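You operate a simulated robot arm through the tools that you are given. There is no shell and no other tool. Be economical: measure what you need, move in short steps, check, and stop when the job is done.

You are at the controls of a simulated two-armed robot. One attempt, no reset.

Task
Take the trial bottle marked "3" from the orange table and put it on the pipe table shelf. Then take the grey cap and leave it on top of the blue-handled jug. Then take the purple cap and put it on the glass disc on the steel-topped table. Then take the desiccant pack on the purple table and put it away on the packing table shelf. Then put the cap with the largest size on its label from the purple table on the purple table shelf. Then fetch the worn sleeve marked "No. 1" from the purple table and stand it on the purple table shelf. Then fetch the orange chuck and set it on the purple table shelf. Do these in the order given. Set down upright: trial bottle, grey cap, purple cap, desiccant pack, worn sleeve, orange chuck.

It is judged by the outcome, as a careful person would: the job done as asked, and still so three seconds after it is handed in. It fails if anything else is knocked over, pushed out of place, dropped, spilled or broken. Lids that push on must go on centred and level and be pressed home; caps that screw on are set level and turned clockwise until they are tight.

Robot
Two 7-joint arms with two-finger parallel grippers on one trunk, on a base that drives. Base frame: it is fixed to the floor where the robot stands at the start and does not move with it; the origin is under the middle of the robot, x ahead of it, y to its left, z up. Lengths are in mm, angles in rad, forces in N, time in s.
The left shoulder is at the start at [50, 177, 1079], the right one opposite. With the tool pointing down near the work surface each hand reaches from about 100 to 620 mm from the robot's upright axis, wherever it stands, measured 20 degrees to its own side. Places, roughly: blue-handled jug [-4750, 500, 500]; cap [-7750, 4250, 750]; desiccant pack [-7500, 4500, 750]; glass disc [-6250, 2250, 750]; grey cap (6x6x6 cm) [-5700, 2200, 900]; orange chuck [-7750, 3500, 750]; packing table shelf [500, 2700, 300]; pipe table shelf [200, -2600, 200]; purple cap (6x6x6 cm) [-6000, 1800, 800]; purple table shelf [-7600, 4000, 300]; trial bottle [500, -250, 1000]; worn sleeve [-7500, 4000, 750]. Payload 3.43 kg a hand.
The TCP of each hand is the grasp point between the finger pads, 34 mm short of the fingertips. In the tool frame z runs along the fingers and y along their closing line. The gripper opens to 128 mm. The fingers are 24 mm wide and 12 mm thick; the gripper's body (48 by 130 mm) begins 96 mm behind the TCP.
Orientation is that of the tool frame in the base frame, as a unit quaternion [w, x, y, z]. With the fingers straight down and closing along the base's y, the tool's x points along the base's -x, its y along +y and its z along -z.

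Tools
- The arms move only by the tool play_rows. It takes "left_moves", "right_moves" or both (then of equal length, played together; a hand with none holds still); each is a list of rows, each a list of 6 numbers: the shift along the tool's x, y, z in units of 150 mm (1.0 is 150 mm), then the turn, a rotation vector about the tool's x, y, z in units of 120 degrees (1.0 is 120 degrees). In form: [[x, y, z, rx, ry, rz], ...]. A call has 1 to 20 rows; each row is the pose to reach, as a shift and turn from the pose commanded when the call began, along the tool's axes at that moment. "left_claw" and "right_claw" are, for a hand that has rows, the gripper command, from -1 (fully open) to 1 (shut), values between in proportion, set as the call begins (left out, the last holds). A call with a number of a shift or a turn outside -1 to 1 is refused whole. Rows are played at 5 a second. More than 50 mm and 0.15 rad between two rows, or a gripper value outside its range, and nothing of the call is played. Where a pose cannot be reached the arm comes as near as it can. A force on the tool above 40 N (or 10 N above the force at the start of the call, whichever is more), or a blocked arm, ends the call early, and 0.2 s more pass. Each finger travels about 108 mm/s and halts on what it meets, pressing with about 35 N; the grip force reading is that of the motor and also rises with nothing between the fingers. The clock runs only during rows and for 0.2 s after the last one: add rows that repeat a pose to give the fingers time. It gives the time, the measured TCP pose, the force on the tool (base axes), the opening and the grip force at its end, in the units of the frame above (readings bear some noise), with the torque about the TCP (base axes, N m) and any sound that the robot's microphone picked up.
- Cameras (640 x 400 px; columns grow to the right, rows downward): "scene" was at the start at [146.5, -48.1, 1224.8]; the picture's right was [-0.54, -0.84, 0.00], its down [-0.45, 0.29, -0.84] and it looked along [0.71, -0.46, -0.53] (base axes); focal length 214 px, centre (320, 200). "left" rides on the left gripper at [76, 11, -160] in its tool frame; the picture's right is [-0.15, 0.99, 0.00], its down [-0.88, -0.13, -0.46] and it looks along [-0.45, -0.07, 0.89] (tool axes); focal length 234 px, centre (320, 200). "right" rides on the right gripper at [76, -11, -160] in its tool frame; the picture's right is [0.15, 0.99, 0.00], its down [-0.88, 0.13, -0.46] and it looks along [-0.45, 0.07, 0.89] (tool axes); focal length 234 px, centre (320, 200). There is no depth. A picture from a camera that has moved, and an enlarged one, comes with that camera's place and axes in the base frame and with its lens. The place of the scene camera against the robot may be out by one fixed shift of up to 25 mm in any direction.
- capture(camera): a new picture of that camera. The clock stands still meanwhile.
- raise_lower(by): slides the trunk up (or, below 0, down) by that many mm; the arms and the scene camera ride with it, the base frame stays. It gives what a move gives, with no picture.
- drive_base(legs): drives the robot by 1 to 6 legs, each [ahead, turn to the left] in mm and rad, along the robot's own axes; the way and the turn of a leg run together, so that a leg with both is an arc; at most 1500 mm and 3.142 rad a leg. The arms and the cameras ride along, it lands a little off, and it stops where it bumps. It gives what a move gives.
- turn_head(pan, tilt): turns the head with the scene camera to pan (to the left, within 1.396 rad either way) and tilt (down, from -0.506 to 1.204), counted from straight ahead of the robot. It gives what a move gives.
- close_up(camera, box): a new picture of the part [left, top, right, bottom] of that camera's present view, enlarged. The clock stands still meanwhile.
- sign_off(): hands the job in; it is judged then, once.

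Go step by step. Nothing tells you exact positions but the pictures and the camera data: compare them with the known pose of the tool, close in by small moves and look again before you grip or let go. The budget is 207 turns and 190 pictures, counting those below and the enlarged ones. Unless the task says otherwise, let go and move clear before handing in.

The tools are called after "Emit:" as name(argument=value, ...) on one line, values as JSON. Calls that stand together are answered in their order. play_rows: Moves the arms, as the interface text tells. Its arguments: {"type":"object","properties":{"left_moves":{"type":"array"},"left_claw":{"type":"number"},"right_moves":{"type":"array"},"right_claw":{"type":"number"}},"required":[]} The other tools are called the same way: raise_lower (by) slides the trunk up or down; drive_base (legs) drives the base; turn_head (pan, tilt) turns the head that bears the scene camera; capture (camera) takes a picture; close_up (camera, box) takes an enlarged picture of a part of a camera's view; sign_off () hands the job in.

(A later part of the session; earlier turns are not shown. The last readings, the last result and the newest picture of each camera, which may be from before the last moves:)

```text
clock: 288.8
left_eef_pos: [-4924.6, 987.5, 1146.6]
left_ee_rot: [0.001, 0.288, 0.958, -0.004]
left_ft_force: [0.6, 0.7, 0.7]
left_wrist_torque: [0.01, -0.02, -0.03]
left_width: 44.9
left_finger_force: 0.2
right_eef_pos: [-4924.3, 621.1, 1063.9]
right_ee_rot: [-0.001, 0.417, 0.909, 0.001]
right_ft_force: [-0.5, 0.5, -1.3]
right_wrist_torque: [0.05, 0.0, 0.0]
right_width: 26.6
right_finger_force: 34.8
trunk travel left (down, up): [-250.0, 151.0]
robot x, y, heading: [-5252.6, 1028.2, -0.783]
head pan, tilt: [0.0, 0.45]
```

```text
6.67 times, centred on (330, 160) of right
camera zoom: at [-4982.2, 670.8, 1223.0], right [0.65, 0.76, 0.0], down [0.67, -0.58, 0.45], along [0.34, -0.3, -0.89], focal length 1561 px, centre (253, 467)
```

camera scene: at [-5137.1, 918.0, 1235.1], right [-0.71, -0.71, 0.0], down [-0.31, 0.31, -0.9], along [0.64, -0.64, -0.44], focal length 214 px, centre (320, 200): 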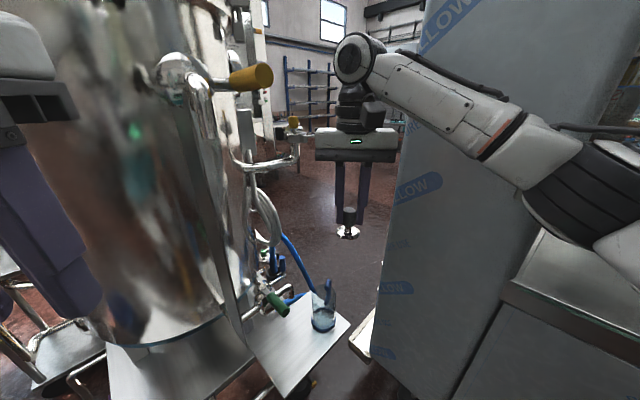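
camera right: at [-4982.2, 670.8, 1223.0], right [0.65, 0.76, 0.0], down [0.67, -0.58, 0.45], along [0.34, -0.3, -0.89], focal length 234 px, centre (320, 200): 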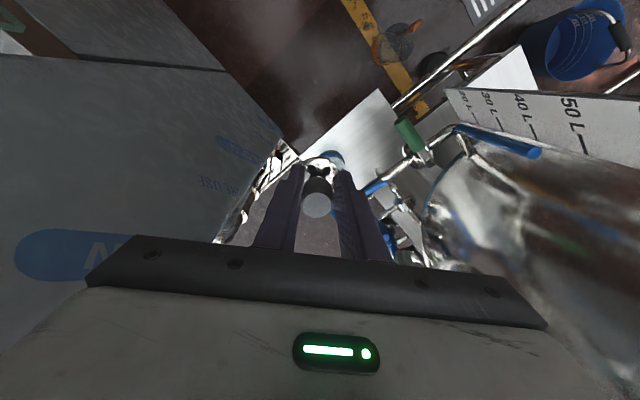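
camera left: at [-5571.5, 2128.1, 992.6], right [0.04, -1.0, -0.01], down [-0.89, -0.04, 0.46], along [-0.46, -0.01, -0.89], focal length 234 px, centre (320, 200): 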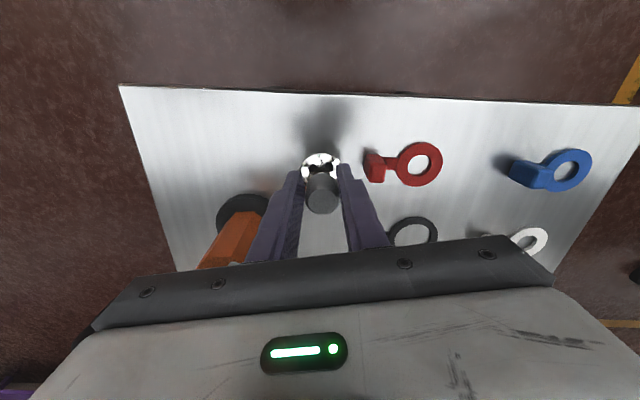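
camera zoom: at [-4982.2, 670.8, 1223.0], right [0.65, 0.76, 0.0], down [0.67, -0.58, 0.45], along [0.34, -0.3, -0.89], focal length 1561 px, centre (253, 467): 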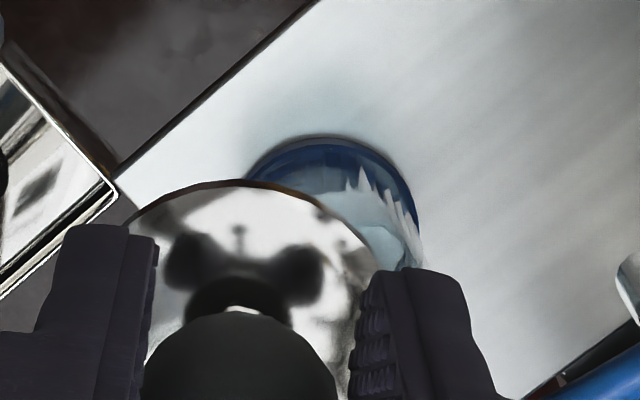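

From several views the jug axis is at about (-4777, 536), with its top at z≈640. I'll creep 50 mm closer, lower the hand in the open space first, and then move in level below the overhead piping.

Emit:
drive_base(legs=[[50, 0]])

Emit:
play_rows(right_moves=[[0, 0, 0.25, 0, 0, 0], [0, 0, 0.5, 0, 0, 0], [0, 0, 0.75, 0, 0, 0], [0, 0, 1.0, 0, 0, 0]])

Emit:
play_rows(right_moves=[[0, 0, 0.25, 0, 0, 0], [0, 0, 0.5, 0, 0, 0], [0, 0, 0.7, 0, 0, 0], [0, 0, 0.7, 0, 0, 0]])

Emit:
capture(camera="right")

Emit:
capture(camera="scene")

```text
clock: 289.7
left_eef_pos: [-4894.9, 957.6, 1146.2]
left_ee_rot: [0.0, 0.289, 0.957, -0.005]
left_ft_force: [-1.3, 0.5, 0.8]
left_wrist_torque: [-0.03, -0.01, -0.01]
left_width: 44.9
left_finger_force: 0.1
right_eef_pos: [-4895.5, 591.6, 1062.9]
right_ee_rot: [0.0, 0.418, 0.909, 0.0]
right_ft_force: [0.1, 0.5, -1.0]
right_wrist_torque: [0.0, -0.03, -0.01]
right_width: 26.5
right_finger_force: 35.1
trunk travel left (down, up): [-250.0, 151.0]
robot x, y, heading: [-5223.9, 1001.8, -0.788]
head pan, tilt: [0.0, 0.45]
stopped in leg 1: the robot was blocked; the commanded pose is now the measured one
```

```text
clock: 290.7
left_eef_pos: [-4894.8, 961.3, 1146.2]
left_ee_rot: [0.001, 0.289, 0.957, -0.007]
left_ft_force: [-0.1, 1.2, 0.4]
left_wrist_torque: [-0.04, 0.03, 0.01]
left_width: 44.9
left_finger_force: 0.1
right_eef_pos: [-4894.9, 592.4, 913.0]
right_ee_rot: [0.0, 0.416, 0.909, -0.001]
right_ft_force: [-0.8, 0.8, -1.1]
right_wrist_torque: [-0.01, 0.03, -0.02]
right_width: 26.6
right_finger_force: 35.5
trunk travel left (down, up): [-250.0, 151.0]
robot x, y, heading: [-5225.2, 1004.1, -0.782]
head pan, tilt: [0.0, 0.45]
```

```text
clock: 291.7
left_eef_pos: [-4894.4, 957.3, 1146.9]
left_ee_rot: [0.001, 0.288, 0.958, -0.005]
left_ft_force: [0.8, -0.4, -0.2]
left_wrist_torque: [0.01, -0.01, 0.02]
left_width: 44.8
left_finger_force: 0.1
right_eef_pos: [-4895.0, 591.6, 808.5]
right_ee_rot: [0.0, 0.418, 0.909, 0.001]
right_ft_force: [-0.3, 0.1, -0.4]
right_wrist_torque: [0.03, 0.04, 0.03]
right_width: 26.3
right_finger_force: 34.9
trunk travel left (down, up): [-250.0, 151.0]
robot x, y, heading: [-5223.4, 999.9, -0.783]
head pan, tilt: [0.0, 0.45]
```

```text
80 pictures are left
camera right: at [-4954.5, 640.6, 966.6], right [0.66, 0.76, 0.0], down [0.67, -0.58, 0.45], along [0.34, -0.3, -0.89], focal length 234 px, centre (320, 200)
```

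right: 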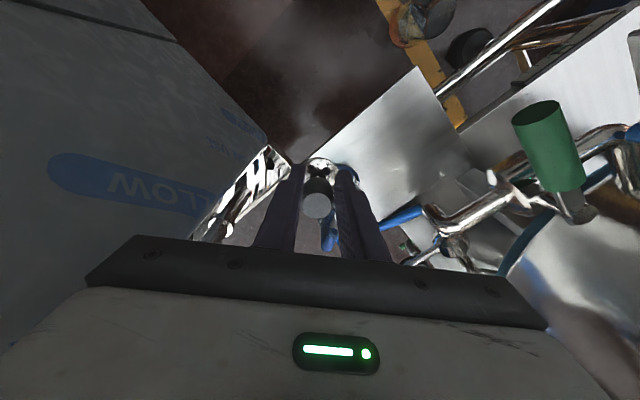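

```text
79 pictures are left
camera scene: at [-5108.6, 889.1, 1235.2], right [-0.71, -0.71, 0.0], down [-0.31, 0.31, -0.9], along [0.64, -0.64, -0.44], focal length 214 px, centre (320, 200)
```

scene: 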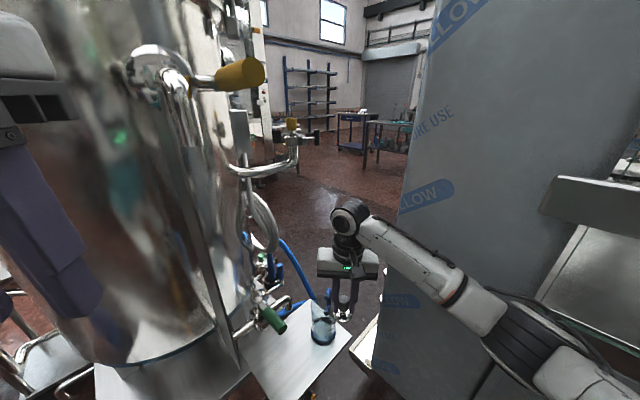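

Emit:
close_up(camera="scene", box=[290, 250, 390, 360])

Emit:
close_up(camera="right", box=[290, 130, 410, 270])

```text
3.64 times, centred on (340, 305) of scene
camera zoom: at [-5108.6, 889.1, 1235.2], right [-0.71, -0.71, 0.0], down [-0.31, 0.31, -0.9], along [0.64, -0.64, -0.44], focal length 780 px, centre (247, -182)
```

zoom: 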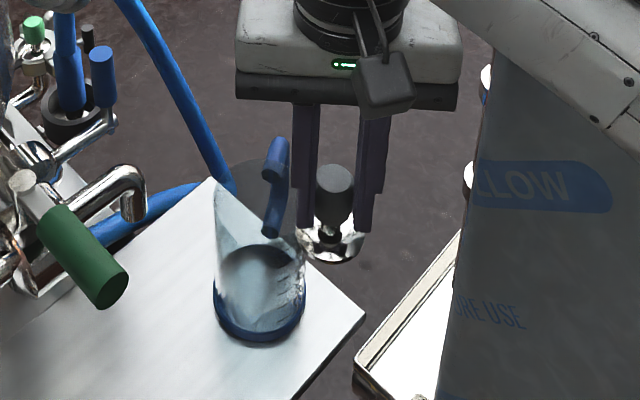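

```text
2.86 times, centred on (350, 200) of right
camera zoom: at [-4954.5, 640.6, 966.6], right [0.66, 0.76, 0.0], down [0.67, -0.58, 0.45], along [0.34, -0.3, -0.89], focal length 669 px, centre (234, 200)
```

zoom: 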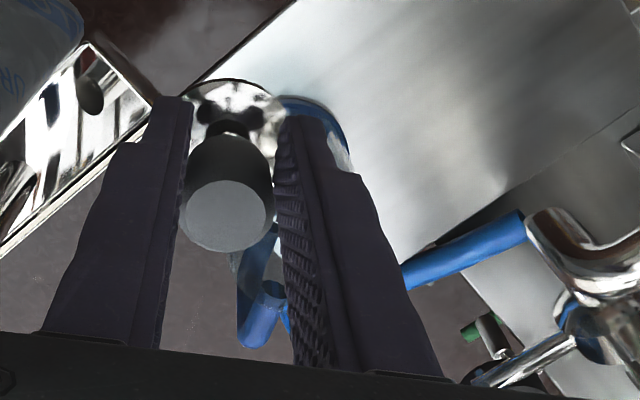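

Now I'll move level to a point above the jug.

Emit:
play_rows(right_moves=[[-0.2, 0.1, 0, 0, 0, 0], [-0.4, 0.2, 0, 0, 0, 0], [-0.6, 0.3, 0, 0, 0, 0], [-0.79, 0.39, 0, 0, 0, 0], [-0.79, 0.39, 0, 0, 0, 0]])

Emit:
capture(camera="right")

Emit:
close_up(camera="scene", box=[270, 230, 390, 360])

```text
clock: 292.9
left_eef_pos: [-4896.1, 957.8, 1147.0]
left_ee_rot: [0.001, 0.289, 0.957, -0.004]
left_ft_force: [-1.0, -0.3, 0.2]
left_wrist_torque: [-0.01, -0.03, 0.03]
left_width: 44.8
left_finger_force: 0.0
right_eef_pos: [-4799.9, 551.2, 809.2]
right_ee_rot: [0.001, 0.418, 0.909, 0.001]
right_ft_force: [0.0, 0.8, -0.6]
right_wrist_torque: [0.03, 0.02, 0.0]
right_width: 25.6
right_finger_force: 35.5
right hand out of reach, approached as far as the arm can: row 4, 5
trunk travel left (down, up): [-250.0, 151.0]
robot x, y, heading: [-5225.8, 1001.1, -0.784]
head pan, tilt: [0.0, 0.45]
```

```text
76 pictures are left
camera right: at [-4860.1, 602.5, 968.9], right [0.65, 0.76, 0.0], down [0.67, -0.58, 0.46], along [0.35, -0.3, -0.89], focal length 234 px, centre (320, 200)
```

right: 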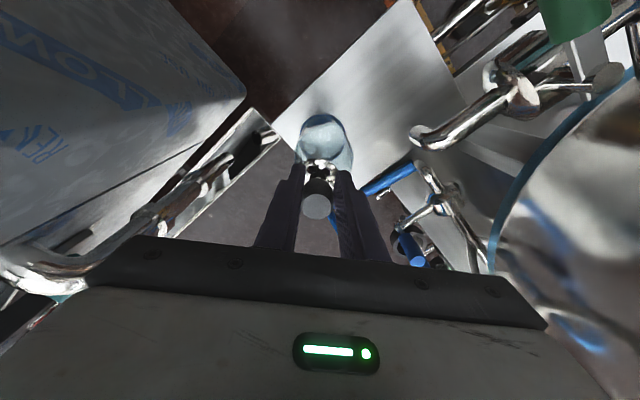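

```text
3.08 times, centred on (330, 295) of scene
camera zoom: at [-5108.5, 889.3, 1235.2], right [-0.71, -0.71, 0.0], down [-0.31, 0.31, -0.9], along [0.64, -0.64, -0.44], focal length 660 px, centre (289, -92)
```

zoom: 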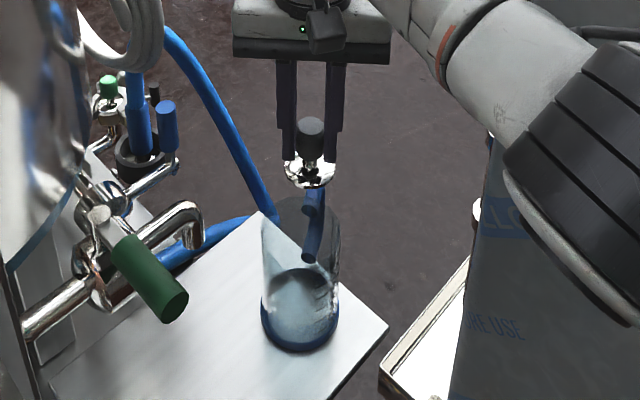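

Emit:
close_up(camera="right", box=[280, 95, 370, 225])

Emit:
turn_head(pan=-0.8, tilt=0.5)

Emit:
capture(camera="scene")

Emit:
turn_head(pan=1.0, tilt=0.6)

Emit:
capture(camera="scene")

```text
3.08 times, centred on (325, 160) of right
camera zoom: at [-4860.1, 602.5, 968.9], right [0.65, 0.76, 0.0], down [0.67, -0.58, 0.46], along [0.35, -0.3, -0.89], focal length 720 px, centre (305, 323)
```

zoom: 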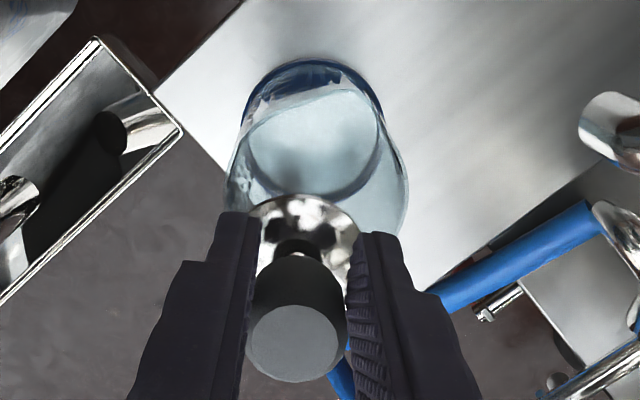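

```text
clock: 294.1
left_eef_pos: [-4895.4, 957.8, 1147.6]
left_ee_rot: [0.001, 0.289, 0.957, -0.006]
left_ft_force: [-0.3, -0.1, 0.5]
left_wrist_torque: [0.02, 0.0, -0.03]
left_width: 44.7
left_finger_force: 0.1
right_eef_pos: [-4803.1, 552.4, 809.0]
right_ee_rot: [-0.001, 0.418, 0.908, 0.0]
right_ft_force: [0.3, 0.3, -1.2]
right_wrist_torque: [0.03, -0.01, 0.02]
right_width: 25.7
right_finger_force: 35.0
trunk travel left (down, up): [-250.0, 151.0]
robot x, y, heading: [-5223.5, 1004.8, -0.79]
head pan, tilt: [-0.799, 0.499]
```

```text
73 pictures are left
camera scene: at [-5174.8, 863.2, 1230.7], right [-1.0, 0.01, 0.0], down [0.01, 0.48, -0.88], along [-0.01, -0.88, -0.48], focal length 214 px, centre (320, 200)
```

scene: 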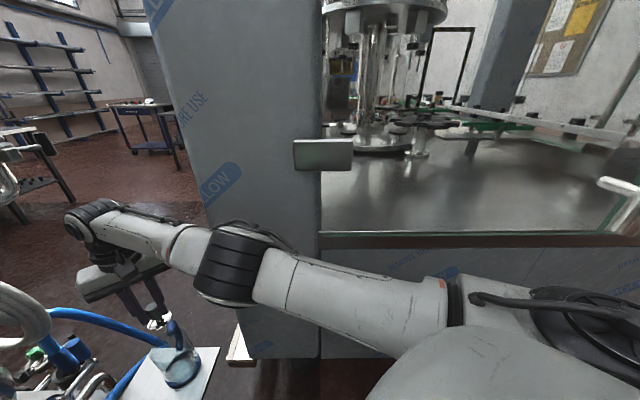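

```text
clock: 295.9
left_eef_pos: [-4894.7, 958.0, 1146.6]
left_ee_rot: [0.001, 0.289, 0.957, -0.005]
left_ft_force: [0.8, 0.3, -0.3]
left_wrist_torque: [-0.02, 0.01, -0.02]
left_width: 44.9
left_finger_force: 0.0
right_eef_pos: [-4801.2, 551.9, 809.1]
right_ee_rot: [-0.001, 0.418, 0.908, 0.0]
right_ft_force: [-0.1, -0.2, -1.5]
right_wrist_torque: [0.03, 0.03, -0.01]
right_width: 25.0
right_finger_force: 34.9
trunk travel left (down, up): [-250.0, 151.0]
robot x, y, heading: [-5226.2, 1003.7, -0.787]
head pan, tilt: [1.0, 0.6]
```

```text
72 pictures are left
camera scene: at [-5087.2, 972.9, 1221.6], right [0.21, -0.98, 0.0], down [-0.55, -0.12, -0.83], along [0.81, 0.17, -0.56], focal length 214 px, centre (320, 200)
```

scene: 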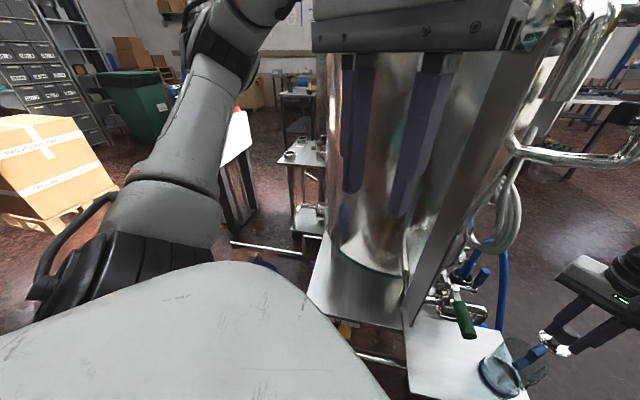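

I need to know what blocked the last 10 mm, so I'll look down at the base front and the floor jug.

Emit:
turn_head(pan=0.75, tilt=1.15)

Emit:
capture(camera="scene")

Emit:
capture(camera="left")

```text
clock: 296.8
left_eef_pos: [-4896.0, 957.4, 1146.6]
left_ee_rot: [0.001, 0.289, 0.957, -0.005]
left_ft_force: [-0.4, -0.3, 0.4]
left_wrist_torque: [-0.03, -0.04, -0.01]
left_width: 44.9
left_finger_force: 0.0
right_eef_pos: [-4801.3, 552.3, 809.4]
right_ee_rot: [-0.001, 0.418, 0.909, 0.001]
right_ft_force: [0.4, -0.4, -1.1]
right_wrist_torque: [0.02, 0.02, 0.01]
right_width: 24.7
right_finger_force: 35.2
trunk travel left (down, up): [-250.0, 151.0]
robot x, y, heading: [-5225.4, 998.8, -0.787]
head pan, tilt: [0.75, 1.15]
```

```text
71 pictures are left
camera scene: at [-5114.0, 952.1, 1179.9], right [-0.04, -1.0, 0.0], down [-0.91, 0.03, -0.41], along [0.41, -0.01, -0.91], focal length 214 px, centre (320, 200)
```

scene: 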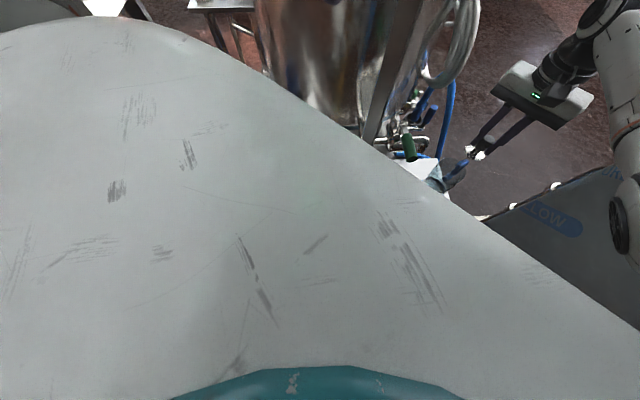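

```text
70 pictures are left
camera left: at [-4952.0, 1010.1, 1304.7], right [0.67, 0.74, -0.01], down [0.66, -0.59, 0.46], along [0.34, -0.31, -0.89], focal length 234 px, centre (320, 200)
```

left: 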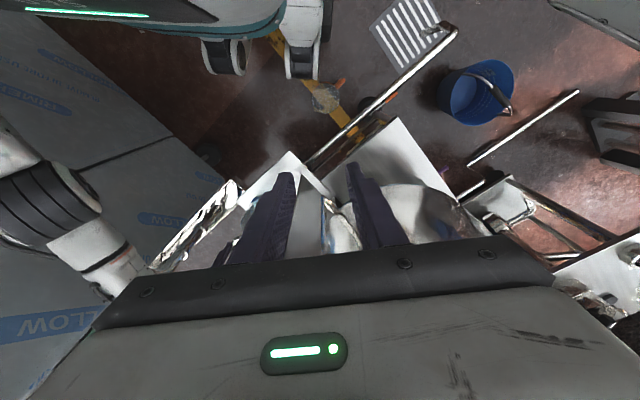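

The base is clear of the floor jug. The wrist view gives the jug axis at about (-4779, 540) with its rim at z≈643, so I'll creep forward 25 mm.

Emit:
drive_base(legs=[[25, 0]])

Emit:
close_up(camera="right", box=[280, 95, 370, 225])

```text
clock: 297.6
left_eef_pos: [-4877.0, 940.2, 1146.1]
left_ee_rot: [0.0, 0.288, 0.957, -0.005]
left_ft_force: [0.3, 0.3, 0.3]
left_wrist_torque: [0.04, 0.03, 0.03]
left_width: 44.7
left_finger_force: 0.0
right_eef_pos: [-4783.3, 535.5, 809.0]
right_ee_rot: [-0.001, 0.417, 0.909, -0.001]
right_ft_force: [0.4, -0.3, -0.3]
right_wrist_torque: [0.04, 0.03, -0.02]
right_width: 24.6
right_finger_force: 34.9
trunk travel left (down, up): [-250.0, 151.0]
robot x, y, heading: [-5206.5, 984.9, -0.789]
head pan, tilt: [0.75, 1.15]
```

```text
3.08 times, centred on (325, 160) of right
camera zoom: at [-4842.4, 584.6, 968.3], right [0.65, 0.76, 0.0], down [0.67, -0.58, 0.45], along [0.34, -0.3, -0.89], focal length 720 px, centre (305, 323)
```

zoom: 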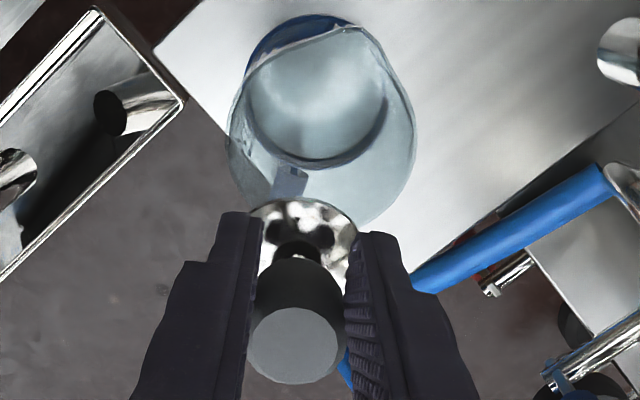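

The hand is within 8 mm of the jug axis. I'll lower slowly and feel for the top.

Emit:
play_rows(right_moves=[[0.03, 0.03, 0.2, 0, 0, 0], [0.03, 0.03, 0.4, 0, 0, 0], [0.03, 0.03, 0.55, 0, 0, 0], [0.03, 0.03, 0.55, 0, 0, 0]])

Emit:
play_rows(right_moves=[[0, 0, 0.02, 0, 0, 0], [0, 0, 0.05, 0, 0, 0], [0, 0, 0.08, 0, 0, 0], [0, 0, 0.11, 0, 0, 0], [0, 0, 0.11, 0, 0, 0]])

Emit:
turn_head(pan=0, tilt=0.6)

Emit:
close_up(camera="scene", box=[260, 180, 380, 330])

```text
clock: 298.6
left_eef_pos: [-4879.1, 940.4, 1146.0]
left_ee_rot: [0.001, 0.289, 0.957, -0.003]
left_ft_force: [-0.2, 0.0, -0.6]
left_wrist_torque: [0.0, 0.02, 0.03]
left_width: 44.9
left_finger_force: 0.1
right_eef_pos: [-4790.4, 544.8, 727.9]
right_ee_rot: [0.0, 0.417, 0.909, 0.0]
right_ft_force: [-0.2, -0.1, -1.6]
right_wrist_torque: [0.07, 0.04, -0.01]
right_width: 24.3
right_finger_force: 35.1
right hand out of reach, approached as far as the arm can: row 2, 3, 4
trunk travel left (down, up): [-250.0, 151.0]
robot x, y, heading: [-5206.8, 983.9, -0.782]
head pan, tilt: [0.75, 1.15]
```

```text
clock: 299.8
left_eef_pos: [-4880.2, 943.0, 1148.0]
left_ee_rot: [0.002, 0.289, 0.957, -0.005]
left_ft_force: [0.2, 0.2, 0.3]
left_wrist_torque: [0.0, -0.01, 0.02]
left_width: 44.7
left_finger_force: 0.0
right_eef_pos: [-4793.8, 545.6, 714.9]
right_ee_rot: [0.004, 0.417, 0.909, -0.001]
right_ft_force: [-5.2, -0.8, 27.9]
right_wrist_torque: [-0.31, -0.04, -0.09]
right_width: 23.6
right_finger_force: 35.2
right hand out of reach, approached as far as the arm can: row 3, 4, 5
trunk travel left (down, up): [-250.0, 151.0]
robot x, y, heading: [-5207.1, 985.9, -0.786]
head pan, tilt: [0.75, 1.15]
```

```text
clock: 300.9
left_eef_pos: [-4877.9, 940.5, 1146.4]
left_ee_rot: [0.001, 0.289, 0.957, -0.004]
left_ft_force: [0.1, 0.3, -0.1]
left_wrist_torque: [-0.02, 0.03, -0.03]
left_width: 45.1
left_finger_force: 0.1
right_eef_pos: [-4793.9, 545.4, 709.9]
right_ee_rot: [-0.001, 0.417, 0.909, 0.0]
right_ft_force: [0.1, -0.2, -0.1]
right_wrist_torque: [-0.01, 0.03, 0.01]
right_width: 0.2
right_finger_force: 32.8
trunk travel left (down, up): [-250.0, 151.0]
robot x, y, heading: [-5207.3, 986.2, -0.786]
head pan, tilt: [0.0, 0.6]
```

```text
2.67 times, centred on (320, 255) of scene
camera zoom: at [-5093.8, 874.6, 1221.6], right [-0.71, -0.71, 0.0], down [-0.4, 0.4, -0.82], along [0.58, -0.58, -0.57], focal length 572 px, centre (320, 53)
```

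zoom: 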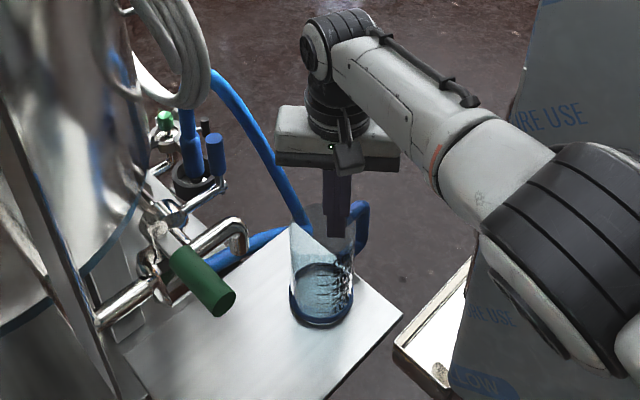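

Contact came at TCP z≈715, then the knob slipped out of the fingers. I'll raise the closed hand straight up and look for the cap.

Emit:
play_rows(right_moves=[[0, 0, -0.15, 0, 0, 0], [0, 0, -0.3, 0, 0, 0], [0, 0, -0.5, 0, 0, 0], [0, 0, -0.7, 0, 0, 0]])

Emit:
close_up(camera="scene", box=[280, 230, 370, 330])

Emit:
capture(camera="right")

```text
clock: 301.9
left_eef_pos: [-4878.1, 940.7, 1146.4]
left_ee_rot: [0.002, 0.289, 0.957, -0.005]
left_ft_force: [-0.3, 0.1, -0.6]
left_wrist_torque: [0.01, 0.01, 0.01]
left_width: 44.6
left_finger_force: 0.0
right_eef_pos: [-4794.6, 544.5, 814.8]
right_ee_rot: [-0.001, 0.417, 0.909, 0.0]
right_ft_force: [-0.3, -0.1, -0.1]
right_wrist_torque: [-0.01, -0.02, 0.02]
right_width: 0.0
right_finger_force: 33.4
trunk travel left (down, up): [-250.0, 151.0]
robot x, y, heading: [-5203.0, 987.6, -0.785]
head pan, tilt: [0.0, 0.6]
```

```text
4.00 times, centred on (325, 280) of scene
camera zoom: at [-5093.9, 874.6, 1221.6], right [-0.71, -0.71, 0.0], down [-0.4, 0.4, -0.83], along [0.58, -0.58, -0.56], focal length 858 px, centre (300, -120)
```

zoom: 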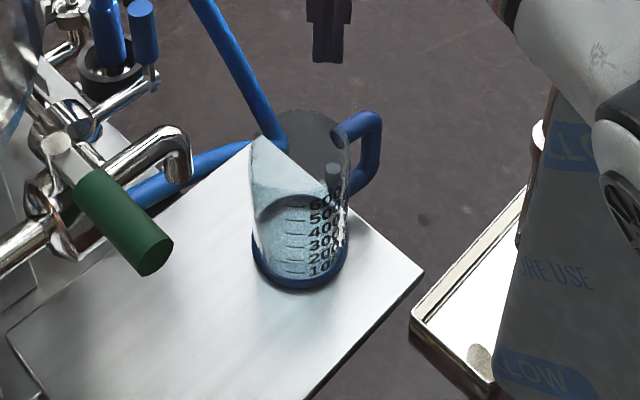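

```text
66 pictures are left
camera right: at [-4853.8, 594.8, 974.8], right [0.65, 0.76, 0.0], down [0.67, -0.58, 0.45], along [0.34, -0.3, -0.89], focal length 234 px, centre (320, 200)
```

right: 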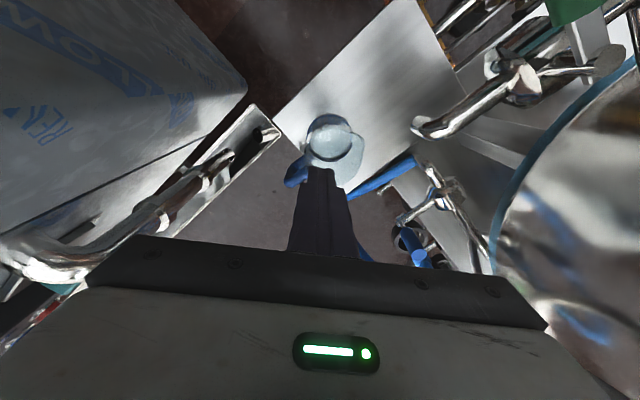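

Emit:
close_up(camera="scene", box=[308, 252, 348, 306])

Emit:
close_up(camera="right", box=[275, 95, 385, 205])

```text
7.41 times, centred on (328, 279) of scene
camera zoom: at [-5093.9, 874.6, 1221.6], right [-0.71, -0.71, 0.0], down [-0.4, 0.4, -0.83], along [0.58, -0.58, -0.56], focal length 1589 px, centre (261, -385)
```

zoom: 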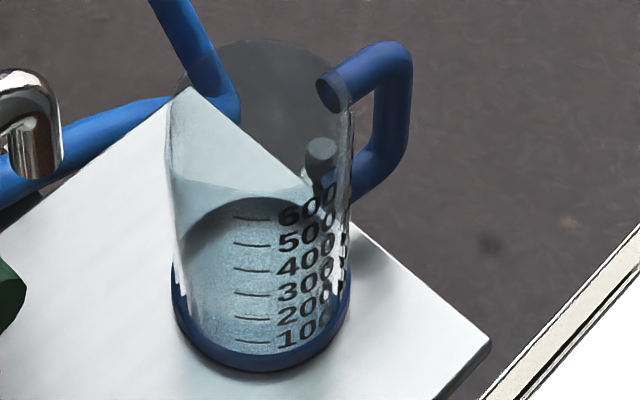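

```text
3.64 times, centred on (330, 150) of right
camera zoom: at [-4853.8, 594.8, 974.8], right [0.65, 0.76, 0.0], down [0.67, -0.58, 0.45], along [0.34, -0.3, -0.89], focal length 852 px, centre (284, 382)
```

zoom: 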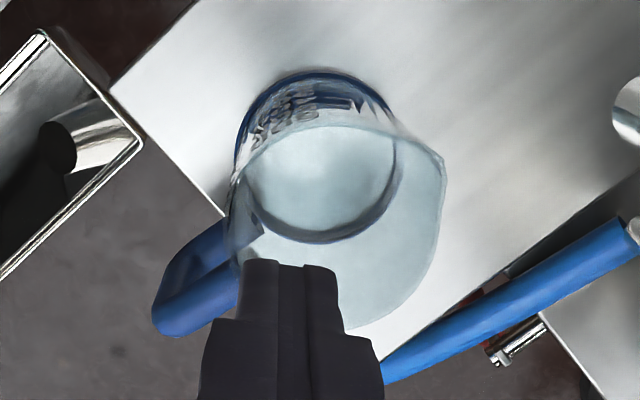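

The jug has turned a little, and a grey knob-like thing is visible through it, probably the cap on the floor beyond. I'll retract the hand and look from there.

Emit:
play_rows(right_moves=[[0.2, 0, -0.1, 0, 0, 0], [0.4, 0, -0.2, 0, 0, 0], [0.6, 0, -0.3, 0, 0, 0], [0.8, 0, -0.4, 0, 0, 0], [1.0, 0, -0.5, 0, 0, 0]])

Emit:
capture(camera="right")

Emit:
turn_head(pan=0.1, tilt=0.45)

Emit:
close_up(camera="scene", box=[260, 170, 440, 330])

```text
clock: 303.1
left_eef_pos: [-4879.0, 941.0, 1146.2]
left_ee_rot: [0.002, 0.289, 0.957, -0.006]
left_ft_force: [0.1, -0.3, 0.5]
left_wrist_torque: [0.0, 0.02, 0.0]
left_width: 44.7
left_finger_force: 0.0
right_eef_pos: [-4890.6, 660.1, 890.4]
right_ee_rot: [-0.001, 0.418, 0.908, 0.0]
right_ft_force: [-0.1, -0.2, 0.4]
right_wrist_torque: [-0.02, 0.02, 0.04]
right_width: 0.0
right_finger_force: 33.1
trunk travel left (down, up): [-250.0, 151.0]
robot x, y, heading: [-5210.2, 989.1, -0.784]
head pan, tilt: [0.0, 0.6]
```

```text
63 pictures are left
camera right: at [-4950.5, 709.0, 1049.3], right [0.66, 0.76, 0.0], down [0.67, -0.58, 0.45], along [0.34, -0.3, -0.89], focal length 234 px, centre (320, 200)
```

right: 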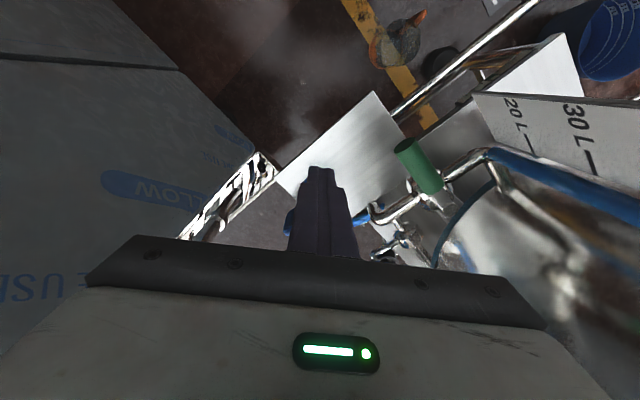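

```text
clock: 303.8
left_eef_pos: [-4877.9, 940.2, 1146.3]
left_ee_rot: [0.002, 0.289, 0.957, -0.006]
left_ft_force: [0.7, -0.7, 0.0]
left_wrist_torque: [0.0, 0.01, -0.02]
left_width: 45.1
left_finger_force: 0.0
right_eef_pos: [-4890.4, 658.2, 890.1]
right_ee_rot: [-0.001, 0.418, 0.909, 0.0]
right_ft_force: [0.3, 0.4, 0.2]
right_wrist_torque: [-0.01, 0.01, 0.01]
right_width: 0.0
right_finger_force: 33.0
trunk travel left (down, up): [-250.0, 151.0]
robot x, y, heading: [-5204.6, 983.4, -0.782]
head pan, tilt: [0.099, 0.45]
```

```text
2.50 times, centred on (350, 250) of scene
camera zoom: at [-5085.2, 878.7, 1235.1], right [-0.63, -0.77, 0.0], down [-0.34, 0.28, -0.9], along [0.7, -0.57, -0.44], focal length 536 px, centre (245, 75)
```

zoom: 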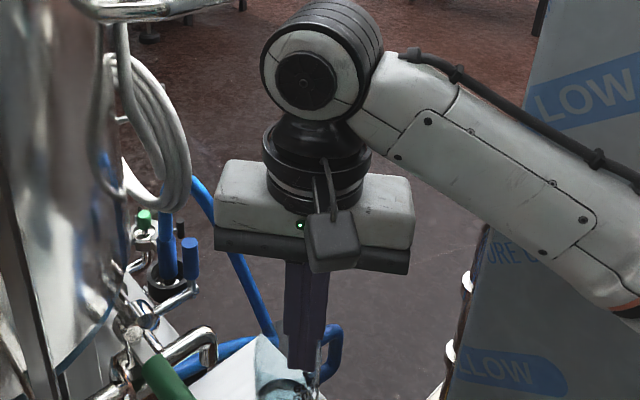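

I'll tilt the right hand forward so its camera sees the floor beyond the jug.

Emit:
play_rows(right_moves=[[0, 0, 0, 0, -0.07, 0], [0, 0, 0, 0, -0.14, 0], [0, 0, 0, 0, -0.21, 0], [0, 0, 0, 0, -0.21, 0]])

Emit:
capture(camera="right")

```text
clock: 304.8
left_eef_pos: [-4877.5, 941.4, 1146.1]
left_ee_rot: [0.001, 0.289, 0.957, -0.005]
left_ft_force: [-0.5, 0.3, 0.0]
left_wrist_torque: [-0.01, 0.02, -0.01]
left_width: 44.9
left_finger_force: 0.1
right_eef_pos: [-4891.8, 660.2, 891.7]
right_ee_rot: [0.199, 0.408, 0.886, -0.092]
right_ft_force: [0.5, 0.3, 0.1]
right_wrist_torque: [0.0, -0.02, 0.02]
right_width: 0.0
right_finger_force: 33.2
trunk travel left (down, up): [-250.0, 151.0]
robot x, y, heading: [-5204.5, 987.3, -0.788]
head pan, tilt: [0.099, 0.45]
```

```text
61 pictures are left
camera right: at [-4990.3, 756.7, 1003.0], right [0.66, 0.75, -0.06], down [0.49, -0.37, 0.79], along [0.56, -0.55, -0.61], focal length 234 px, centre (320, 200)
```

right: 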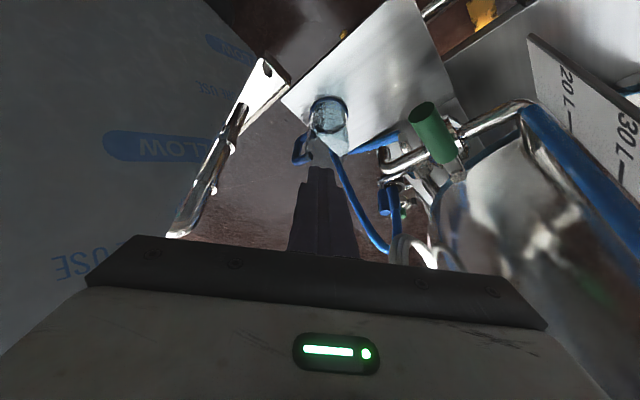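

Emit:
close_up(camera="right", box=[230, 80, 390, 250])

Emit:
close_up(camera="right", box=[298, 85, 362, 165])

```text
2.35 times, centred on (310, 165) of right
camera zoom: at [-4990.3, 756.7, 1003.0], right [0.66, 0.75, -0.06], down [0.49, -0.37, 0.79], along [0.56, -0.55, -0.61], focal length 551 px, centre (344, 282)
```

zoom: 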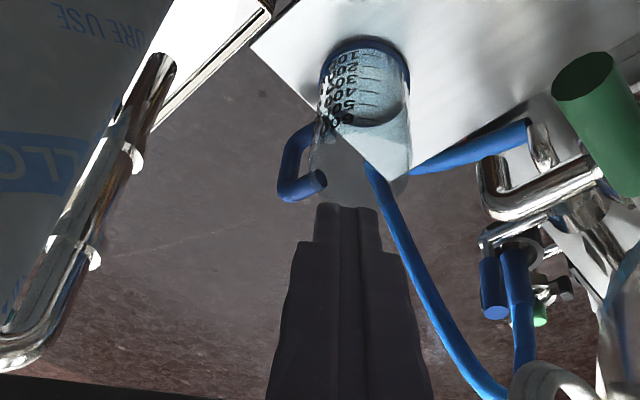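

```text
5.00 times, centred on (330, 125) of right
camera zoom: at [-4990.3, 756.7, 1003.0], right [0.66, 0.75, -0.06], down [0.49, -0.37, 0.79], along [0.56, -0.55, -0.61], focal length 1171 px, centre (270, 575)
```

zoom: 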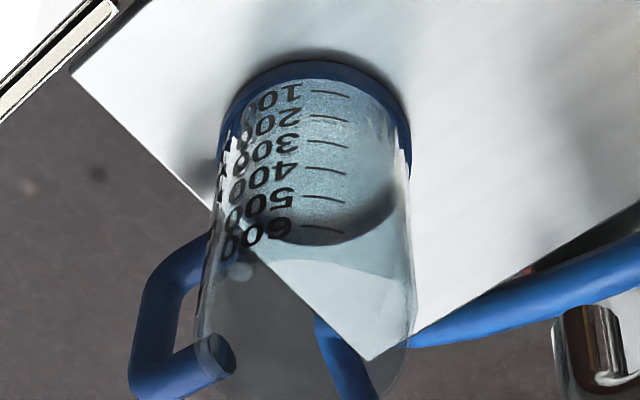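

The cap has ended up on the floor south of the skid, at about (-4500, 200). Before going there I'll stow the right hand and back out of this spot.

Emit:
play_rows(right_moves=[[0, 0, -0.15, 0, 0.07, 0], [0, 0, -0.3, 0, 0.14, 0], [0, 0, -0.45, 0, 0.21, 0], [0.2, 0, -0.6, 0, 0.21, 0], [0.4, 0, -0.8, 0, 0.21, 0], [0.4, 0, -0.95, 0, 0.21, 0]])

Emit:
drive_base(legs=[[-400, 0], [0, 1.607], [1450, 0], [296, 0]])

```text
clock: 306.2
left_eef_pos: [-4877.6, 940.0, 1146.6]
left_ee_rot: [0.002, 0.289, 0.957, -0.005]
left_ft_force: [-0.1, 0.4, -0.6]
left_wrist_torque: [-0.02, 0.0, 0.0]
left_width: 44.9
left_finger_force: 0.0
right_eef_pos: [-4965.3, 747.1, 993.1]
right_ee_rot: [0.0, 0.418, 0.909, 0.0]
right_ft_force: [-0.1, -0.5, -0.1]
right_wrist_torque: [0.0, 0.02, 0.01]
right_width: 0.0
right_finger_force: 33.1
trunk travel left (down, up): [-250.0, 151.0]
robot x, y, heading: [-5207.7, 985.9, -0.785]
head pan, tilt: [0.099, 0.45]
```

```text
clock: 321.2
left_eef_pos: [-4254.6, 2899.7, 1146.1]
left_ee_rot: [0.003, -0.49, 0.872, -0.003]
left_ft_force: [0.3, 0.3, -0.1]
left_wrist_torque: [-0.01, -0.01, -0.03]
left_width: 44.9
left_finger_force: 0.0
right_eef_pos: [-4058.4, 2819.9, 993.7]
right_ee_rot: [0.0, -0.366, 0.931, -0.001]
right_ft_force: [0.2, 0.3, 0.1]
right_wrist_torque: [-0.05, 0.02, -0.01]
right_width: 0.1
right_finger_force: 32.9
trunk travel left (down, up): [-250.0, 151.0]
robot x, y, heading: [-4288.1, 2568.1, 0.824]
head pan, tilt: [0.099, 0.45]
```

Emit:
drive_base(legs=[[0, -0.824], [1110, 0], [0, -1.57], [1450, 0]])

```text
clock: 339.4
left_eef_pos: [-2996.9, 863.3, 1147.1]
left_ee_rot: [-0.001, 0.627, 0.779, -0.005]
left_ft_force: [-0.6, 0.7, -0.1]
left_wrist_torque: [0.0, -0.02, 0.02]
left_width: 44.6
left_finger_force: 0.0
right_eef_pos: [-3194.5, 784.3, 993.3]
right_ee_rot: [0.0, 0.727, 0.686, 0.0]
right_ft_force: [0.3, 0.4, 0.4]
right_wrist_torque: [0.0, 0.01, 0.01]
right_width: 0.1
right_finger_force: 33.1
trunk travel left (down, up): [-250.0, 151.0]
robot x, y, heading: [-3200.1, 1126.1, -1.554]
head pan, tilt: [0.099, 0.45]
```

Emit:
drive_base(legs=[[1050, 0], [0, -0.6], [950, 0], [0, -1.75]])

Emit:
turn_head(pan=0.1, tilt=0.4)

Emit:
capture(camera="scene")

```text
clock: 355.2
left_eef_pos: [-4020.2, -698.6, 1147.4]
left_ee_rot: [-0.004, 0.965, -0.261, -0.001]
left_ft_force: [-0.4, 0.8, 0.2]
left_wrist_torque: [0.01, -0.01, 0.03]
left_width: 44.7
left_finger_force: 0.2
right_eef_pos: [-3946.5, -500.1, 993.3]
right_ee_rot: [0.001, 0.921, -0.39, 0.0]
right_ft_force: [0.4, -0.2, 0.0]
right_wrist_torque: [0.02, 0.04, 0.01]
right_width: 0.0
right_finger_force: 33.3
trunk travel left (down, up): [-250.0, 151.0]
robot x, y, heading: [-3695.9, -722.3, 2.419]
head pan, tilt: [0.099, 0.45]
```

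```text
clock: 355.8
left_eef_pos: [-4021.6, -698.2, 1146.6]
left_ee_rot: [-0.004, 0.965, -0.26, -0.001]
left_ft_force: [0.2, -0.3, -0.2]
left_wrist_torque: [0.04, 0.0, 0.0]
left_width: 45.0
left_finger_force: 0.1
right_eef_pos: [-3946.1, -499.9, 993.6]
right_ee_rot: [0.0, 0.921, -0.391, -0.001]
right_ft_force: [-0.3, 0.3, 0.0]
right_wrist_torque: [0.0, -0.03, 0.0]
right_width: 0.3
right_finger_force: 33.1
trunk travel left (down, up): [-250.0, 151.0]
robot x, y, heading: [-3686.4, -720.9, 2.416]
head pan, tilt: [0.099, 0.4]
```

```text
58 pictures are left
camera scene: at [-3815.5, -622.3, 1239.8], right [0.59, 0.81, 0.0], down [0.32, -0.23, -0.92], along [-0.75, 0.54, -0.39], focal length 214 px, centre (320, 200)
```

scene: 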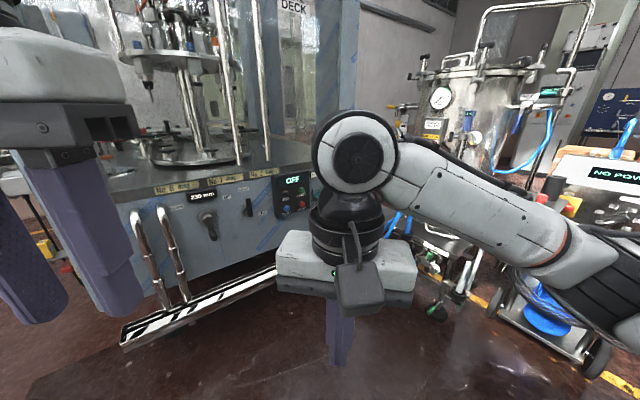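

My right arm hides the spot, so I'll move it to the right.

Emit:
play_rows(right_moves=[[0, -0.25, 0, 0, 0, 0], [0, -0.5, 0, 0, 0, 0], [0.1, -0.75, -0.2, 0, 0, 0], [0.2, -0.95, -0.4, 0, 0, 0]], right_claw=0.2)

Emit:
turn_head(pan=-0.1, tilt=0.5)

Emit:
capture(camera="scene")

```text
refused: row 3 steps farther than a row can; nothing moved
```

```text
clock: 356.6
left_eef_pos: [-4020.9, -697.8, 1147.1]
left_ee_rot: [-0.005, 0.965, -0.261, -0.002]
left_ft_force: [-0.7, 0.5, -0.4]
left_wrist_torque: [-0.01, 0.02, -0.01]
left_width: 44.9
left_finger_force: 0.1
right_eef_pos: [-3944.5, -499.3, 992.6]
right_ee_rot: [0.0, 0.921, -0.39, 0.0]
right_ft_force: [0.4, -0.2, 0.2]
right_wrist_torque: [0.01, -0.02, 0.0]
right_width: 0.1
right_finger_force: 32.8
trunk travel left (down, up): [-250.0, 151.0]
robot x, y, heading: [-3691.2, -722.4, 2.415]
head pan, tilt: [-0.099, 0.499]
```

```text
57 pictures are left
camera scene: at [-3802.2, -609.8, 1230.7], right [0.73, 0.68, 0.0], down [0.32, -0.35, -0.88], along [-0.6, 0.65, -0.48], focal length 214 px, centre (320, 200)
```

scene: 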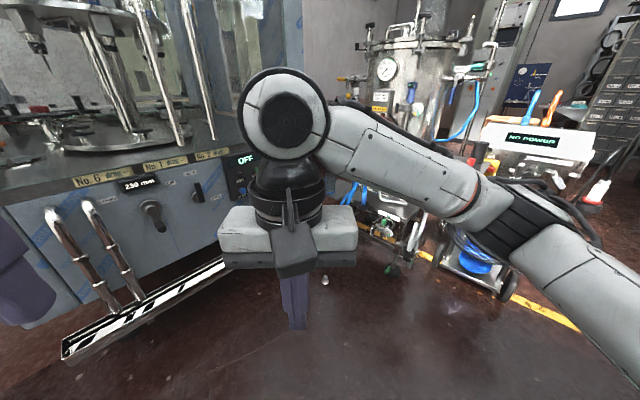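

There's a small grey object on the floor near pixel (325, 280). I'll zoom in on it and clear the right arm properly.

Emit:
close_up(camera="scene", box=[300, 255, 360, 300])

Emit:
play_rows(right_moves=[[0, -0.25, 0, 0, 0, 0], [0, -0.5, 0, 0, 0, 0], [0, -0.75, -0.1, 0, 0, 0], [0.1, -0.95, -0.2, 0, 0, 0]], right_claw=0.2)

```text
8.89 times, centred on (330, 278) of scene
camera zoom: at [-3802.2, -609.8, 1230.7], right [0.73, 0.68, 0.0], down [0.32, -0.35, -0.88], along [-0.6, 0.65, -0.48], focal length 1906 px, centre (231, -489)
```

zoom: 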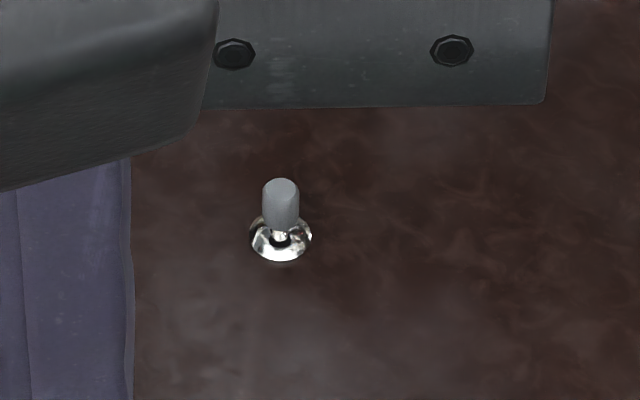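

```text
clock: 357.6
left_eef_pos: [-4020.3, -697.6, 1146.7]
left_ee_rot: [-0.005, 0.965, -0.261, -0.001]
left_ft_force: [-0.1, 0.5, 0.8]
left_wrist_torque: [-0.02, 0.02, -0.04]
left_width: 44.8
left_finger_force: 0.1
right_eef_pos: [-3831.5, -410.8, 1022.8]
right_ee_rot: [0.001, 0.921, -0.39, 0.0]
right_ft_force: [0.2, 0.0, 0.2]
right_wrist_torque: [-0.02, 0.04, 0.0]
right_width: 51.3
right_finger_force: 0.1
trunk travel left (down, up): [-250.0, 151.0]
robot x, y, heading: [-3692.3, -721.9, 2.417]
head pan, tilt: [-0.099, 0.499]
```

The cap is standing upright on the floor at about (-4502, 205), and I can pick it up with the left hand. I'll drive to within reach.

Emit:
drive_base(legs=[[0, -0.286], [860, 0], [0, 0.2]])

Emit:
raise_lower(by=-250)

Emit:
capture(camera="left")

```text
clock: 363.8
left_eef_pos: [-4472.2, 64.9, 1146.4]
left_ee_rot: [-0.006, 0.952, -0.306, 0.0]
left_ft_force: [0.0, -0.8, -0.3]
left_wrist_torque: [0.02, -0.01, -0.04]
left_width: 44.6
left_finger_force: 0.0
right_eef_pos: [-4258.2, 333.4, 1021.2]
right_ee_rot: [0.0, 0.901, -0.433, 0.0]
right_ft_force: [-0.5, -0.7, -0.5]
right_wrist_torque: [0.03, -0.02, -0.02]
right_width: 51.2
right_finger_force: 0.2
trunk travel left (down, up): [-250.0, 151.0]
robot x, y, heading: [-4145.3, 9.5, 2.318]
head pan, tilt: [-0.099, 0.499]
```

```text
clock: 365.9
left_eef_pos: [-4475.2, 62.3, 929.5]
left_ee_rot: [-0.008, 0.952, -0.306, -0.002]
left_ft_force: [0.1, -0.1, -0.3]
left_wrist_torque: [-0.01, -0.03, 0.0]
left_width: 45.0
left_finger_force: 0.0
right_eef_pos: [-4262.3, 334.7, 860.3]
right_ee_rot: [-0.041, 0.898, -0.428, -0.096]
right_ft_force: [-0.5, 0.7, 0.1]
right_wrist_torque: [-0.01, -0.02, 0.01]
right_width: 51.2
right_finger_force: 0.0
trunk travel left (down, up): [-34.0, 367.0]
robot x, y, heading: [-4143.6, 12.5, 2.324]
head pan, tilt: [-0.099, 0.499]
stopped: the arm was blocked; the commanded pose is now the measured one
```

```text
55 pictures are left
camera left: at [-4418.6, 4.9, 1086.7], right [-0.7, -0.72, -0.01], down [-0.64, 0.61, 0.46], along [-0.33, 0.33, -0.89], focal length 234 px, centre (320, 200)
```

left: 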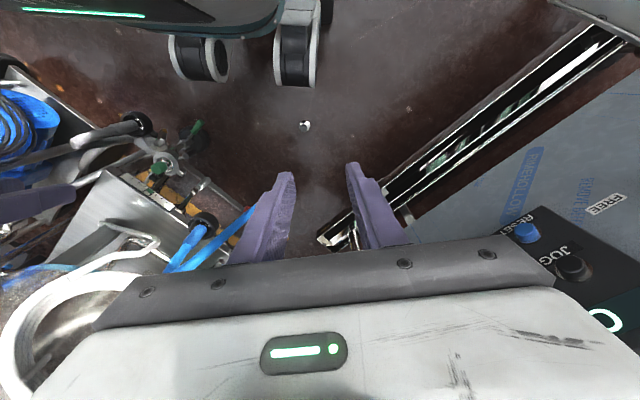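

The right hand touched something on the skid while lowering. I'll raise the trunk to free it and pull the right arm back and up.

Emit:
raise_lower(by=120)

Emit:
play_rows(right_moves=[[0.2, 0, -0.15, 0, 0, 0], [0.4, 0, -0.3, 0, 0, 0], [0.6, 0, -0.45, 0, 0, 0], [0.8, 0, -0.6, 0, 0, 0], [1.0, 0, -0.75, 0, 0, 0]])

Emit:
turn_head(pan=-0.7, tilt=0.5)

Emit:
capture(camera="scene")

```text
clock: 367.4
left_eef_pos: [-4473.3, 66.3, 1051.3]
left_ee_rot: [-0.004, 0.952, -0.306, -0.001]
left_ft_force: [-0.2, -0.5, -0.5]
left_wrist_torque: [0.03, 0.0, -0.01]
left_width: 44.8
left_finger_force: 0.0
right_eef_pos: [-4262.1, 338.5, 978.4]
right_ee_rot: [-0.036, 0.898, -0.429, -0.091]
right_ft_force: [0.6, 0.5, -0.3]
right_wrist_torque: [0.01, 0.03, 0.01]
right_width: 51.2
right_finger_force: 0.1
trunk travel left (down, up): [-154.0, 247.0]
robot x, y, heading: [-4144.1, 14.5, 2.317]
head pan, tilt: [-0.099, 0.499]
```

```text
clock: 368.6
left_eef_pos: [-4473.6, 67.5, 1049.1]
left_ee_rot: [-0.005, 0.952, -0.305, 0.0]
left_ft_force: [0.3, 0.5, 0.0]
left_wrist_torque: [-0.04, 0.0, -0.01]
left_width: 44.7
left_finger_force: 0.1
right_eef_pos: [-4161.9, 216.2, 1057.1]
right_ee_rot: [-0.044, 0.896, -0.431, -0.101]
right_ft_force: [-3.5, 3.4, 4.2]
right_wrist_torque: [-0.03, -0.21, 0.16]
right_width: 50.7
right_finger_force: 0.1
trunk travel left (down, up): [-154.0, 247.0]
robot x, y, heading: [-4145.6, 12.3, 2.317]
head pan, tilt: [-0.099, 0.499]
stopped in row 5 (right hand): the force on the tool passed its limit (the readings are from after the stop); the commanded pose is now the measured one
```

```text
clock: 369.6
left_eef_pos: [-4472.8, 66.1, 1050.0]
left_ee_rot: [-0.005, 0.952, -0.306, 0.0]
left_ft_force: [-0.4, -0.1, 0.6]
left_wrist_torque: [-0.02, -0.03, 0.01]
left_width: 45.1
left_finger_force: 0.1
right_eef_pos: [-4159.5, 217.6, 1058.8]
right_ee_rot: [-0.047, 0.895, -0.431, -0.101]
right_ft_force: [58.3, 33.1, 1.3]
right_wrist_torque: [-3.53, 8.87, 2.11]
right_width: 48.7
right_finger_force: 0.1
trunk travel left (down, up): [-154.0, 247.0]
robot x, y, heading: [-4144.8, 10.7, 2.319]
head pan, tilt: [-0.7, 0.499]
```

```text
54 pictures are left
camera scene: at [-4231.7, 143.7, 1135.0], right [0.89, 0.46, 0.0], down [0.22, -0.42, -0.88], along [-0.4, 0.78, -0.48], focal length 214 px, centre (320, 200)
```

scene: 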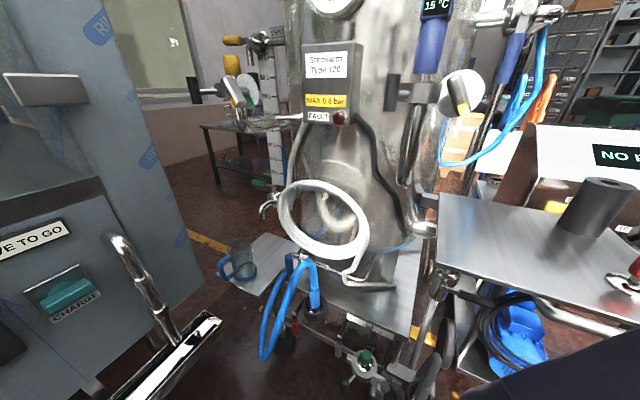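

The right hand is now pressing on my own head. I'll move it out to the right.

Emit:
play_rows(right_moves=[[-0.1, -0.2, 0, 0, 0, 0], [-0.2, -0.4, 0, 0, 0, 0], [-0.2, -0.6, 0, 0, 0, 0], [-0.2, -0.8, -0.1, 0, 0, 0]])

Emit:
turn_head(pan=0.3, tilt=0.7)

Emit:
raise_lower(by=-150)

```text
clock: 370.6
left_eef_pos: [-4471.6, 66.4, 1050.0]
left_ee_rot: [-0.004, 0.952, -0.306, -0.001]
left_ft_force: [-0.1, 0.0, -0.3]
left_wrist_torque: [-0.03, 0.01, -0.01]
left_width: 44.9
left_finger_force: 0.2
right_eef_pos: [-4082.9, 314.0, 1073.9]
right_ee_rot: [-0.043, 0.897, -0.429, -0.101]
right_ft_force: [-0.3, 0.5, 0.6]
right_wrist_torque: [0.0, 0.0, 0.0]
right_width: 51.2
right_finger_force: 0.1
right hand out of reach, approached as far as the arm can: row 4
trunk travel left (down, up): [-154.0, 247.0]
robot x, y, heading: [-4143.7, 11.6, 2.318]
head pan, tilt: [-0.7, 0.499]
```

```text
clock: 371.9
left_eef_pos: [-4472.6, 66.5, 1050.6]
left_ee_rot: [-0.005, 0.952, -0.305, 0.001]
left_ft_force: [1.0, -0.3, 0.5]
left_wrist_torque: [0.02, 0.0, 0.02]
left_width: 44.6
left_finger_force: 0.1
right_eef_pos: [-4083.5, 313.5, 1074.5]
right_ee_rot: [-0.044, 0.896, -0.431, -0.1]
right_ft_force: [-0.6, 0.0, 0.5]
right_wrist_torque: [0.0, -0.01, 0.01]
right_width: 51.2
right_finger_force: 0.0
trunk travel left (down, up): [-154.0, 247.0]
robot x, y, heading: [-4142.1, 8.9, 2.318]
head pan, tilt: [0.3, 0.7]
```

```text
clock: 373.6
left_eef_pos: [-4472.4, 66.4, 900.8]
left_ee_rot: [-0.005, 0.952, -0.306, -0.001]
left_ft_force: [0.0, 0.7, 0.0]
left_wrist_torque: [0.0, -0.02, 0.0]
left_width: 44.8
left_finger_force: 0.0
right_eef_pos: [-4083.2, 313.3, 924.6]
right_ee_rot: [-0.043, 0.896, -0.43, -0.101]
right_ft_force: [0.8, 1.1, 0.6]
right_wrist_torque: [0.03, 0.01, 0.03]
right_width: 51.3
right_finger_force: 0.1
trunk travel left (down, up): [-4.0, 397.0]
robot x, y, heading: [-4141.4, 10.1, 2.32]
head pan, tilt: [0.3, 0.7]
```

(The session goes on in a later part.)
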